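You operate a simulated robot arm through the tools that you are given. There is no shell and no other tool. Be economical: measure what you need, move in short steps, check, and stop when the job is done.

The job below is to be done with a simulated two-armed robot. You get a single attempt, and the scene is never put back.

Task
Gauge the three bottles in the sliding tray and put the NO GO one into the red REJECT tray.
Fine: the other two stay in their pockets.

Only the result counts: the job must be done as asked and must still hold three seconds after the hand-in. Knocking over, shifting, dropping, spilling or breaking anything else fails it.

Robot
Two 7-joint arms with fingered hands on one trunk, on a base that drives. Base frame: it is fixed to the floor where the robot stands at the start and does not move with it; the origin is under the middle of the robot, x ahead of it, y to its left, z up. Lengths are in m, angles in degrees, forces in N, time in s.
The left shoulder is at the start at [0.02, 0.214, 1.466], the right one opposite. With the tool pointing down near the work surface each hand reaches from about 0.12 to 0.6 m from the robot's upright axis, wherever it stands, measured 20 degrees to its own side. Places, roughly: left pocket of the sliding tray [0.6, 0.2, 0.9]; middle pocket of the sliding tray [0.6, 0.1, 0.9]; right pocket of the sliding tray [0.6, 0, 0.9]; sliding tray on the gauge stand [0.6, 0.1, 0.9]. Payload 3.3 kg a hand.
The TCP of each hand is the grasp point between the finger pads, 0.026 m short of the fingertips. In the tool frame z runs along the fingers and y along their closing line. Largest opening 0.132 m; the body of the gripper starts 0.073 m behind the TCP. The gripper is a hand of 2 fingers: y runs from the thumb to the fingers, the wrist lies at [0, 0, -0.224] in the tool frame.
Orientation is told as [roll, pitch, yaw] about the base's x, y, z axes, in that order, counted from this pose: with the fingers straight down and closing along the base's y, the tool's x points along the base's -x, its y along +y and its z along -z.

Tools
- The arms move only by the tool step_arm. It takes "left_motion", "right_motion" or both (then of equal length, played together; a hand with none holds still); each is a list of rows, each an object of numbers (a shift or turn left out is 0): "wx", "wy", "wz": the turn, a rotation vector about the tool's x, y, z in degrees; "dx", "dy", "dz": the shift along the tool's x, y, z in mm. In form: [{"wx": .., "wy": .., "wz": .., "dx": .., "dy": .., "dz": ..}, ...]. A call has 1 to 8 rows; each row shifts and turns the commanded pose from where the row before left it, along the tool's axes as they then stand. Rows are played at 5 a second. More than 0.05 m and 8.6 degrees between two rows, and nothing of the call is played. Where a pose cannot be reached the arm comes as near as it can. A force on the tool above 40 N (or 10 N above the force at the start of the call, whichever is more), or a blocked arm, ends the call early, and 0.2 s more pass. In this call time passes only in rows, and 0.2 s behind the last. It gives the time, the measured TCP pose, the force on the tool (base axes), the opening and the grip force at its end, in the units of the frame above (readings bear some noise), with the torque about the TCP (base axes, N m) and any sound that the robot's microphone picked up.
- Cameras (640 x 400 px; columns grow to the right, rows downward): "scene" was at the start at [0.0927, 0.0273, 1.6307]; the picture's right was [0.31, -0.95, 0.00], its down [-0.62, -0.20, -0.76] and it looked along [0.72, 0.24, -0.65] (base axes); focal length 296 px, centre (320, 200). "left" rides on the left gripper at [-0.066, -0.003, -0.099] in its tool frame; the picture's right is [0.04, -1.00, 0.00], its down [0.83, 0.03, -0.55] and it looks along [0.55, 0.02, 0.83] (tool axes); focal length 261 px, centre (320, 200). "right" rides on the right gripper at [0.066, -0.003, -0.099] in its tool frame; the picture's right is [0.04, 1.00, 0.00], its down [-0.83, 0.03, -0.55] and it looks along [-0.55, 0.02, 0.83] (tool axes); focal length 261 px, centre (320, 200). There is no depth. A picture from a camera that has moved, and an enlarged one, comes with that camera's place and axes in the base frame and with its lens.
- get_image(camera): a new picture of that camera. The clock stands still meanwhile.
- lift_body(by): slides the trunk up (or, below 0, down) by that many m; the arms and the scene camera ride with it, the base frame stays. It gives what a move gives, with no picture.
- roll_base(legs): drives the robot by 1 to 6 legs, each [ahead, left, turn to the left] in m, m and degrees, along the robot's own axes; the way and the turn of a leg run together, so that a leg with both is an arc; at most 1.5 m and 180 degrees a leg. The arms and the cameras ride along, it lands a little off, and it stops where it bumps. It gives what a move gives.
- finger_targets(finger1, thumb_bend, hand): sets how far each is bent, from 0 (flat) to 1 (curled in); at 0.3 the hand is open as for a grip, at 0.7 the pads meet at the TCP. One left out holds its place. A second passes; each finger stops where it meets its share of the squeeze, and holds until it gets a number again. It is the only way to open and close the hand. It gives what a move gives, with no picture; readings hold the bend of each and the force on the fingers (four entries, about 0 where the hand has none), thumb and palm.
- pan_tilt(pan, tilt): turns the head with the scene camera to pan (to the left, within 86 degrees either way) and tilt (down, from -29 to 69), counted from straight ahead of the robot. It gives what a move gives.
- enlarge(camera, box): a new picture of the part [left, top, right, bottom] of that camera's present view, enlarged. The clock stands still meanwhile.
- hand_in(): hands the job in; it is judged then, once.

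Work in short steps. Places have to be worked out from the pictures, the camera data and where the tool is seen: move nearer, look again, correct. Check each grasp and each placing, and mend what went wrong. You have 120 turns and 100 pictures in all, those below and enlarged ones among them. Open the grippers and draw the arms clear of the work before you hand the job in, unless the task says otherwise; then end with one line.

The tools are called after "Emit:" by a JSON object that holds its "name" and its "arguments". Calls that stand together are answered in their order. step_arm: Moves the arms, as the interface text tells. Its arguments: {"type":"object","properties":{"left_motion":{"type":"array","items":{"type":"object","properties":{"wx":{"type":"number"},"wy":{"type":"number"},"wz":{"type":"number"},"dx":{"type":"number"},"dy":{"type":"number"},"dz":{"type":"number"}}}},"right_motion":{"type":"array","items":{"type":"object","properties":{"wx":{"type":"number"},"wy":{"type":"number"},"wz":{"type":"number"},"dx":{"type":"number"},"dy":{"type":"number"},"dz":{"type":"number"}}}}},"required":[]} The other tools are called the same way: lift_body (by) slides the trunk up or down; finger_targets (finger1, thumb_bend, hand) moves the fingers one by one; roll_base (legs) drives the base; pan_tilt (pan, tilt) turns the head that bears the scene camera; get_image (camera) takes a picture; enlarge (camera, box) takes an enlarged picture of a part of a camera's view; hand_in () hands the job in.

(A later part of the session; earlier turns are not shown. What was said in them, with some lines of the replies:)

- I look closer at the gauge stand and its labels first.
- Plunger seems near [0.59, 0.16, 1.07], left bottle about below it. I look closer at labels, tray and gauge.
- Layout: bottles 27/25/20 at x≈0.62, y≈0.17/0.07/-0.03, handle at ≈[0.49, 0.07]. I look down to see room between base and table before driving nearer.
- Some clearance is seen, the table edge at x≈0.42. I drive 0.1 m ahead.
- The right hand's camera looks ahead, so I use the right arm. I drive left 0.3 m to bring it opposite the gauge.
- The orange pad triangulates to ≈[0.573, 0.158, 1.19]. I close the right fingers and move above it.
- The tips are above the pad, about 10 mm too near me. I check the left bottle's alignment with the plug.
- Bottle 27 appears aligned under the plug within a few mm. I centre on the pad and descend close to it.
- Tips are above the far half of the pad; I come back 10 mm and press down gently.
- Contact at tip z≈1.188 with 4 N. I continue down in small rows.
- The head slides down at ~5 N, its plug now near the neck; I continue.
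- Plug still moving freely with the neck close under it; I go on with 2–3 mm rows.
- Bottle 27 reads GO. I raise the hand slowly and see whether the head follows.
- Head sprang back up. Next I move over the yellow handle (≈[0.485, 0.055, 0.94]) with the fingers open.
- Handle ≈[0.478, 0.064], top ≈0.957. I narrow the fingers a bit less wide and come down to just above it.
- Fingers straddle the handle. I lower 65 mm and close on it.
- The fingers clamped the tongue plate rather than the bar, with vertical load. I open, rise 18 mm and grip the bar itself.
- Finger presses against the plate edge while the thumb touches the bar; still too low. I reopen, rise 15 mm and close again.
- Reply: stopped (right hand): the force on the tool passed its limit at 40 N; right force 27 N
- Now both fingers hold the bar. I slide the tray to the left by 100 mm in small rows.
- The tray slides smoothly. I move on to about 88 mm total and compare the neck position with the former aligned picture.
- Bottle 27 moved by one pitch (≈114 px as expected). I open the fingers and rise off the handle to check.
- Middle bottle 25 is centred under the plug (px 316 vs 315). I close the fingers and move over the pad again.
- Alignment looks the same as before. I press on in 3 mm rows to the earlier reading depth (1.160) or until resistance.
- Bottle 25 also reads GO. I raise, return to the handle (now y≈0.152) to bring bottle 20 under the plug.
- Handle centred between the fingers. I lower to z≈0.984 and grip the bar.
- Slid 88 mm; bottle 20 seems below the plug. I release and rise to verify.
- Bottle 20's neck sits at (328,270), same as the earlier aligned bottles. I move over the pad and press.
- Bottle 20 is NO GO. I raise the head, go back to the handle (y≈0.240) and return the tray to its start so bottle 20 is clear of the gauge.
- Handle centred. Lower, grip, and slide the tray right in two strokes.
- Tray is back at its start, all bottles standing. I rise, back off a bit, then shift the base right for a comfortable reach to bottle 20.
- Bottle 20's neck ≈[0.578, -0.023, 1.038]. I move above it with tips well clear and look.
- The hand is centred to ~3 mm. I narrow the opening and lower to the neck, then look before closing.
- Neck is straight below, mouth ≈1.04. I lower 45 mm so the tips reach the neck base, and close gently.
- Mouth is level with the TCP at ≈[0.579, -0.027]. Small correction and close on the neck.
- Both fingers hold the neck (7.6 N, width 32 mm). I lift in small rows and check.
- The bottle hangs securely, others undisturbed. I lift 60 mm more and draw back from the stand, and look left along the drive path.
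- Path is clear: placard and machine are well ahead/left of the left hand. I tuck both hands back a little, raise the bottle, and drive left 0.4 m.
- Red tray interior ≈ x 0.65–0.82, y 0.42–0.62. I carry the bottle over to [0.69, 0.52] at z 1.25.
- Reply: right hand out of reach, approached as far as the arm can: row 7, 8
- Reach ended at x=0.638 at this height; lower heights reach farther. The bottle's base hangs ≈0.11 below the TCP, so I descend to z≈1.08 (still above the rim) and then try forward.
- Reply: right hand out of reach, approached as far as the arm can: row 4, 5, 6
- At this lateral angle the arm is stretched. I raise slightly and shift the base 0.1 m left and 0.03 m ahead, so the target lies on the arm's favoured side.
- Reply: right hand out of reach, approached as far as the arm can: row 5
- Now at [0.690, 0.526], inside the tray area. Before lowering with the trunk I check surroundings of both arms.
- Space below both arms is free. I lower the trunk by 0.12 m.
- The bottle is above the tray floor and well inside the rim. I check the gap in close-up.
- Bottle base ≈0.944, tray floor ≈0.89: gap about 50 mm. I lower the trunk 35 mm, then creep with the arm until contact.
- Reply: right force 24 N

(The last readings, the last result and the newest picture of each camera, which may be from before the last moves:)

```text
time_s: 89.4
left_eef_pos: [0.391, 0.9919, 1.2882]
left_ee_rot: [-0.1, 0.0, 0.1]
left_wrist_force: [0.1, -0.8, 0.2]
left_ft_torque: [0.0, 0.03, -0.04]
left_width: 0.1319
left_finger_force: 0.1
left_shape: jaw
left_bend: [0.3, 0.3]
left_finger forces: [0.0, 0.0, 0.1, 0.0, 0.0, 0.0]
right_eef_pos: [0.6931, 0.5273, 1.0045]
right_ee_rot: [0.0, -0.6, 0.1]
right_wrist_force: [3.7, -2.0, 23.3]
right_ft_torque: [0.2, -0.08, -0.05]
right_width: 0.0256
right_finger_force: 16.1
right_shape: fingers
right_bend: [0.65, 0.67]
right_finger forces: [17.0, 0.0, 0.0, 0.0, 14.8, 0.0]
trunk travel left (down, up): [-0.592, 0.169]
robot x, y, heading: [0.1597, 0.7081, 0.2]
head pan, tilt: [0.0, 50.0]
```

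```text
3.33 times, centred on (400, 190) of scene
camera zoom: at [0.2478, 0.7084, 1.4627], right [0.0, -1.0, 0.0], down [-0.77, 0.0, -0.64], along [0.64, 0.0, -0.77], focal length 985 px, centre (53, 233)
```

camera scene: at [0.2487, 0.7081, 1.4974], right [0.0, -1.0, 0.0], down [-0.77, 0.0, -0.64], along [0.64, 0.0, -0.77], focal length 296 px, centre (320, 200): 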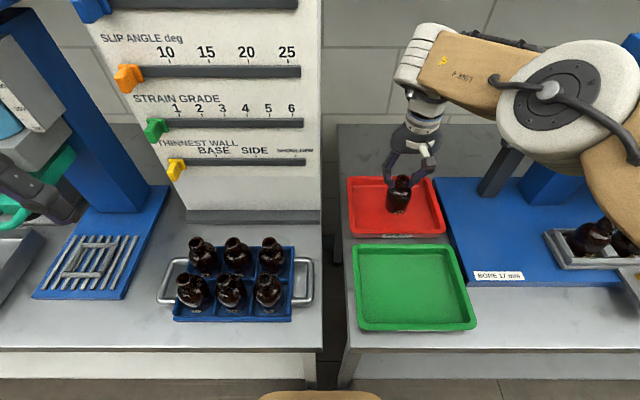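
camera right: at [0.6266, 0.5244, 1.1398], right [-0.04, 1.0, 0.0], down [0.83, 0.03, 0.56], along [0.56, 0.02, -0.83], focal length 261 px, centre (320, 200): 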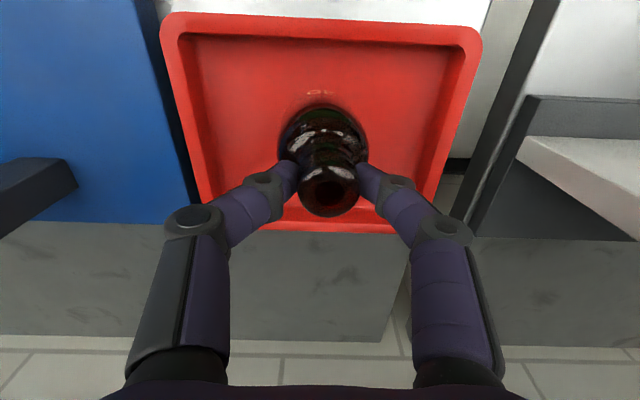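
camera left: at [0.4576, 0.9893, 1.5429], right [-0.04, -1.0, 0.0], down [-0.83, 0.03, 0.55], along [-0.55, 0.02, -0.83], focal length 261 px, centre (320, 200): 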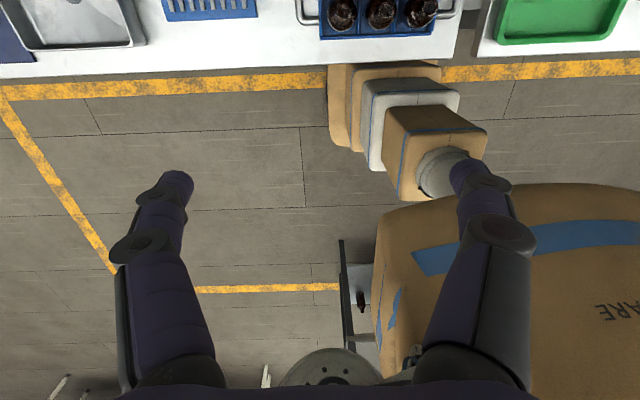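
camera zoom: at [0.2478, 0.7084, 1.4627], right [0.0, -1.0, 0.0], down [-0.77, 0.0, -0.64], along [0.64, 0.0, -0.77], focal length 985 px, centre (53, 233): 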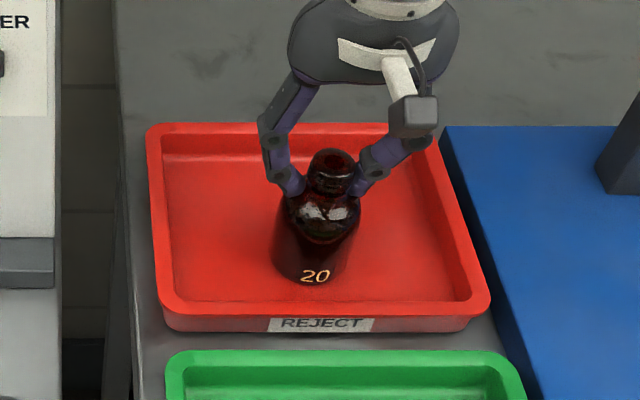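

The bottle stands on the tray floor (23 N pressing). I relieve the push by 4 mm and then open the fingers.

Emit:
{"name": "step_arm", "arguments": {"right_motion": [{"dz": -2}, {"dz": -2}]}}

Emit:
{"name": "finger_targets", "arguments": {"hand": "right", "finger1": 0.55, "thumb_bend": 0.6}}

Emit:
{"name": "finger_targets", "arguments": {"hand": "right", "finger1": 0.47, "thumb_bend": 0.47}}

Emit:
{"name": "enlarge", "arguments": {"camera": "scene", "box": [340, 130, 460, 250]}}

Emit:
{"name": "get_image", "arguments": {"camera": "right"}}

```text
time_s: 90.0
left_eef_pos: [0.3912, 0.9916, 1.289]
left_ee_rot: [0.0, 0.0, 0.1]
left_wrist_force: [-0.3, 0.4, 0.1]
left_ft_torque: [-0.02, -0.01, -0.04]
left_width: 0.1319
left_finger_force: 0.1
left_shape: jaw
left_bend: [0.3, 0.3]
left_finger forces: [0.0, 0.1, 0.1, 0.0, 0.0, 0.0]
right_eef_pos: [0.6905, 0.5266, 1.0063]
right_ee_rot: [0.0, -0.1, 0.2]
right_wrist_force: [3.7, -2.3, 11.7]
right_ft_torque: [0.02, -0.02, -0.02]
right_width: 0.025
right_finger_force: 10.3
right_shape: fingers
right_bend: [0.64, 0.68]
right_finger forces: [8.3, 0.0, 0.0, 0.0, 12.1, 0.1]
trunk travel left (down, up): [-0.592, 0.169]
robot x, y, heading: [0.1562, 0.707, 0.2]
head pan, tilt: [0.0, 50.0]
```

```text
time_s: 91.0
left_eef_pos: [0.3913, 0.9913, 1.2876]
left_ee_rot: [0.0, 0.1, 0.1]
left_wrist_force: [-0.2, 0.0, -0.7]
left_ft_torque: [0.0, -0.01, 0.01]
left_width: 0.132
left_finger_force: 0.0
left_shape: jaw
left_bend: [0.3, 0.3]
left_finger forces: [0.0, 0.1, 0.0, 0.0, 0.0, 0.1]
right_eef_pos: [0.6918, 0.5265, 1.0051]
right_ee_rot: [0.0, -0.3, 0.0]
right_wrist_force: [-0.9, -0.6, 0.7]
right_ft_torque: [0.0, 0.02, -0.01]
right_width: 0.0407
right_finger_force: 0.2
right_shape: fingers
right_bend: [0.55, 0.6]
right_finger forces: [0.0, 0.0, 0.0, 0.1, 0.0, 0.0]
trunk travel left (down, up): [-0.592, 0.169]
robot x, y, heading: [0.1563, 0.7088, 0.0]
head pan, tilt: [0.0, 50.0]
```

```text
time_s: 92.0
left_eef_pos: [0.3923, 0.9907, 1.2877]
left_ee_rot: [0.0, 0.0, 0.1]
left_wrist_force: [0.3, 0.3, -0.2]
left_ft_torque: [-0.01, 0.01, -0.01]
left_width: 0.132
left_finger_force: 0.1
left_shape: jaw
left_bend: [0.3, 0.3]
left_finger forces: [0.1, 0.0, 0.1, 0.0, 0.1, 0.0]
right_eef_pos: [0.6915, 0.5266, 1.0052]
right_ee_rot: [0.1, -0.1, 0.0]
right_wrist_force: [-0.2, 0.3, 0.4]
right_ft_torque: [0.0, 0.02, 0.03]
right_width: 0.0759
right_finger_force: 0.0
right_shape: fingers
right_bend: [0.47, 0.47]
right_finger forces: [0.1, 0.1, 0.1, 0.0, 0.1, 0.1]
trunk travel left (down, up): [-0.592, 0.169]
robot x, y, heading: [0.1598, 0.7067, 0.1]
head pan, tilt: [0.0, 50.0]
```

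```text
3.33 times, centred on (400, 190) of scene
camera zoom: at [0.2495, 0.708, 1.4623], right [0.0, -1.0, 0.0], down [-0.77, 0.0, -0.64], along [0.64, 0.0, -0.77], focal length 985 px, centre (53, 233)
```

zoom: 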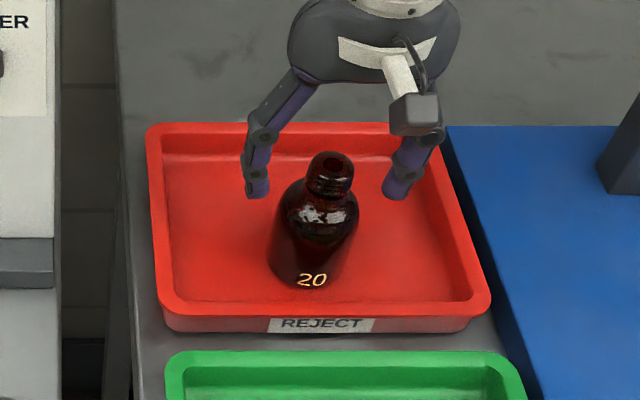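

```text
23 pictures are left
camera right: at [0.6264, 0.5243, 1.1024], right [-0.04, 1.0, 0.0], down [0.83, 0.03, 0.56], along [0.55, 0.02, -0.83], focal length 261 px, centre (320, 200)
```

right: 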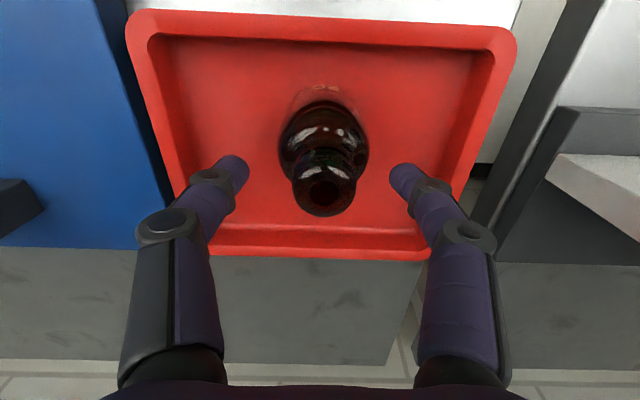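

Bottle 20 stands upright, released. I raise the trunk straight up, then draw the arm back and check the whole scene.

Emit:
{"name": "lift_body", "arguments": {"by": 0.155}}

Emit:
{"name": "step_arm", "arguments": {"right_motion": [{"dx": 20, "dz": -30}, {"dx": 40, "dz": -20}, {"dx": 45}, {"dx": 45}, {"dx": 45}, {"dx": 40}]}}

Emit:
{"name": "pan_tilt", "arguments": {"pan": -25, "tilt": 45}}

Emit:
{"name": "get_image", "arguments": {"camera": "scene"}}

Emit:
{"name": "get_image", "arguments": {"camera": "right"}}

```text
time_s: 93.8
left_eef_pos: [0.3923, 0.9901, 1.4415]
left_ee_rot: [0.0, 0.1, 0.1]
left_wrist_force: [-0.8, 1.1, -0.1]
left_ft_torque: [0.0, 0.02, 0.01]
left_width: 0.132
left_finger_force: 0.0
left_shape: jaw
left_bend: [0.3, 0.3]
left_finger forces: [0.0, 0.1, 0.1, 0.1, 0.1, 0.1]
right_eef_pos: [0.6898, 0.5273, 1.1601]
right_ee_rot: [0.1, -0.2, 0.0]
right_wrist_force: [-0.5, -0.3, -0.4]
right_ft_torque: [-0.01, -0.03, 0.01]
right_width: 0.0759
right_finger_force: 0.1
right_shape: fingers
right_bend: [0.47, 0.47]
right_finger forces: [0.0, 0.0, 0.0, 0.0, 0.1, 0.0]
trunk travel left (down, up): [-0.747, 0.014]
robot x, y, heading: [0.1589, 0.7049, -0.2]
head pan, tilt: [0.0, 50.0]
```

```text
time_s: 95.2
left_eef_pos: [0.3919, 0.9915, 1.4434]
left_ee_rot: [-0.1, 0.0, 0.1]
left_wrist_force: [0.5, -0.2, -0.7]
left_ft_torque: [0.01, -0.01, -0.02]
left_width: 0.1317
left_finger_force: 0.2
left_shape: jaw
left_bend: [0.3, 0.3]
left_finger forces: [0.1, 0.1, 0.0, 0.0, 0.0, 0.1]
right_eef_pos: [0.4549, 0.5261, 1.2105]
right_ee_rot: [0.1, -0.2, 0.0]
right_wrist_force: [-0.2, 0.0, -0.2]
right_ft_torque: [0.01, 0.0, -0.02]
right_width: 0.0762
right_finger_force: 0.1
right_shape: fingers
right_bend: [0.47, 0.47]
right_finger forces: [0.0, 0.1, 0.1, 0.0, 0.0, 0.0]
trunk travel left (down, up): [-0.747, 0.014]
robot x, y, heading: [0.1577, 0.7082, 0.1]
head pan, tilt: [0.0, 50.0]
```

```text
time_s: 96.1
left_eef_pos: [0.3921, 0.9902, 1.4419]
left_ee_rot: [0.0, -0.1, 0.1]
left_wrist_force: [-0.5, -0.1, -0.8]
left_ft_torque: [0.03, -0.01, -0.03]
left_width: 0.1318
left_finger_force: 0.1
left_shape: jaw
left_bend: [0.3, 0.3]
left_finger forces: [0.0, 0.0, 0.0, 0.0, 0.1, 0.1]
right_eef_pos: [0.4553, 0.5262, 1.2091]
right_ee_rot: [0.1, -0.2, 0.0]
right_wrist_force: [-0.5, -0.6, 0.2]
right_ft_torque: [0.0, 0.0, 0.01]
right_width: 0.0762
right_finger_force: 0.0
right_shape: fingers
right_bend: [0.47, 0.47]
right_finger forces: [0.0, 0.0, 0.0, 0.0, 0.0, 0.0]
trunk travel left (down, up): [-0.747, 0.014]
robot x, y, heading: [0.1567, 0.7094, 0.3]
head pan, tilt: [-25.0, 45.0]
```

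```text
22 pictures are left
camera scene: at [0.2443, 0.6737, 1.6243], right [-0.42, -0.91, 0.0], down [-0.64, 0.3, -0.71], along [0.64, -0.3, -0.71], focal length 296 px, centre (320, 200)
```

scene: 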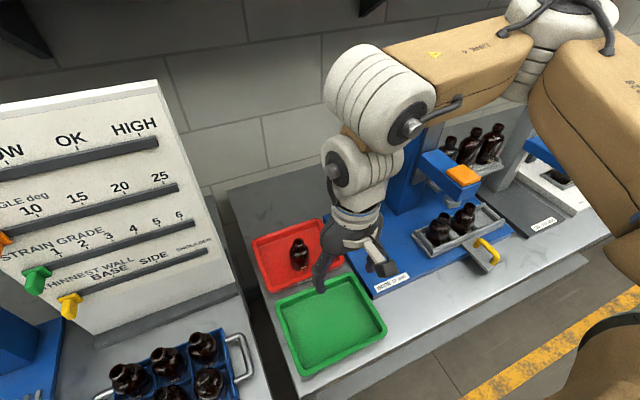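

```text
21 pictures are left
camera right: at [0.3908, 0.5229, 1.3061], right [-0.04, 1.0, 0.0], down [0.83, 0.03, 0.56], along [0.56, 0.02, -0.83], focal length 261 px, centre (320, 200)
```

right: 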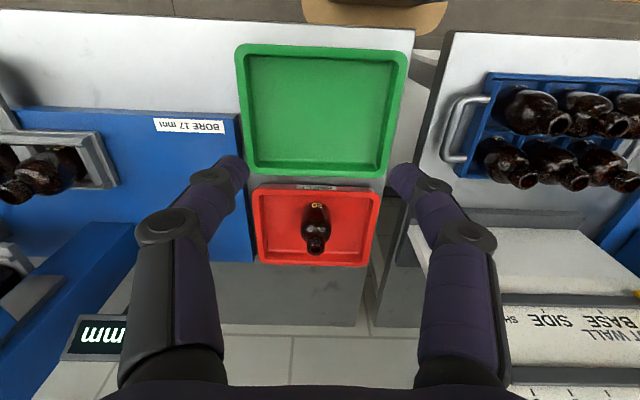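

Bottle 20 stands in the REJECT tray and 27 and 25 are in their pockets. I draw the arm higher and back, open the hand, then hand in.

Emit:
{"name": "step_arm", "arguments": {"right_motion": [{"dz": -40}, {"dz": -40}, {"dz": -40}, {"dx": 20, "dz": -40}]}}

Emit:
{"name": "finger_targets", "arguments": {"hand": "right", "finger1": 0.3, "thumb_bend": 0.3}}

Emit:
{"name": "enlarge", "arguments": {"camera": "scene", "box": [230, 110, 550, 320]}}

```text
time_s: 97.1
left_eef_pos: [0.3896, 0.9919, 1.443]
left_ee_rot: [0.0, -0.1, 0.1]
left_wrist_force: [-0.2, -0.3, -0.6]
left_ft_torque: [0.03, -0.02, 0.0]
left_width: 0.132
left_finger_force: 0.2
left_shape: jaw
left_bend: [0.3, 0.3]
left_finger forces: [0.0, 0.0, 0.0, 0.0, 0.1, 0.1]
right_eef_pos: [0.4333, 0.5276, 1.3704]
right_ee_rot: [0.1, -0.3, 0.0]
right_wrist_force: [0.3, -0.9, 0.1]
right_ft_torque: [-0.03, -0.04, -0.03]
right_width: 0.0763
right_finger_force: 0.0
right_shape: fingers
right_bend: [0.47, 0.47]
right_finger forces: [0.1, 0.0, 0.0, 0.1, 0.0, 0.1]
trunk travel left (down, up): [-0.747, 0.014]
robot x, y, heading: [0.1604, 0.7087, 0.1]
head pan, tilt: [-25.0, 45.0]
```

```text
time_s: 98.1
left_eef_pos: [0.3915, 0.9919, 1.4426]
left_ee_rot: [-0.1, -0.1, 0.1]
left_wrist_force: [-0.3, -0.3, 0.1]
left_ft_torque: [-0.04, 0.02, 0.0]
left_width: 0.132
left_finger_force: 0.0
left_shape: jaw
left_bend: [0.3, 0.3]
left_finger forces: [0.0, 0.1, 0.1, 0.0, 0.0, 0.0]
right_eef_pos: [0.4351, 0.5267, 1.3689]
right_ee_rot: [0.1, -0.2, -0.1]
right_wrist_force: [0.7, 0.2, 0.5]
right_ft_torque: [-0.02, 0.04, 0.01]
right_width: 0.133
right_finger_force: 0.0
right_shape: fingers
right_bend: [0.3, 0.3]
right_finger forces: [0.0, 0.1, 0.0, 0.1, 0.1, 0.0]
trunk travel left (down, up): [-0.747, 0.014]
robot x, y, heading: [0.1596, 0.7061, 0.0]
head pan, tilt: [-25.0, 45.0]
```

```text
1.90 times, centred on (390, 215) of scene
camera zoom: at [0.2439, 0.6737, 1.6243], right [-0.42, -0.91, 0.0], down [-0.64, 0.3, -0.71], along [0.64, -0.3, -0.71], focal length 563 px, centre (187, 171)
```

zoom: 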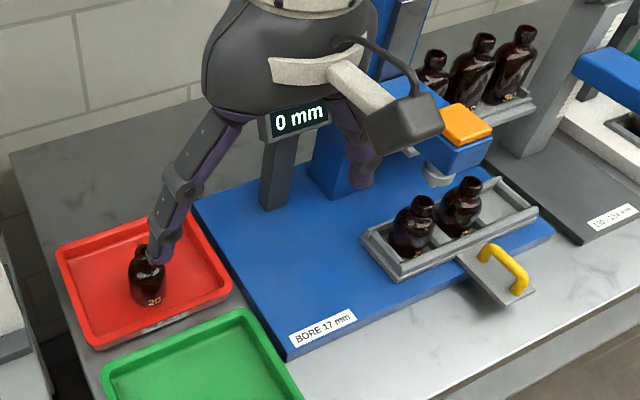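

Everything stands as required and the arms are clear, so I hand in.

Emit:
{"name": "hand_in", "arguments": {}}

```text
The job is handed in.
```

I gauged all three bottles: 27 and 25 read GO and are still in their pockets. Bottle 20 read NO GO and stands upright in the red REJECT tray; the job is handed in.
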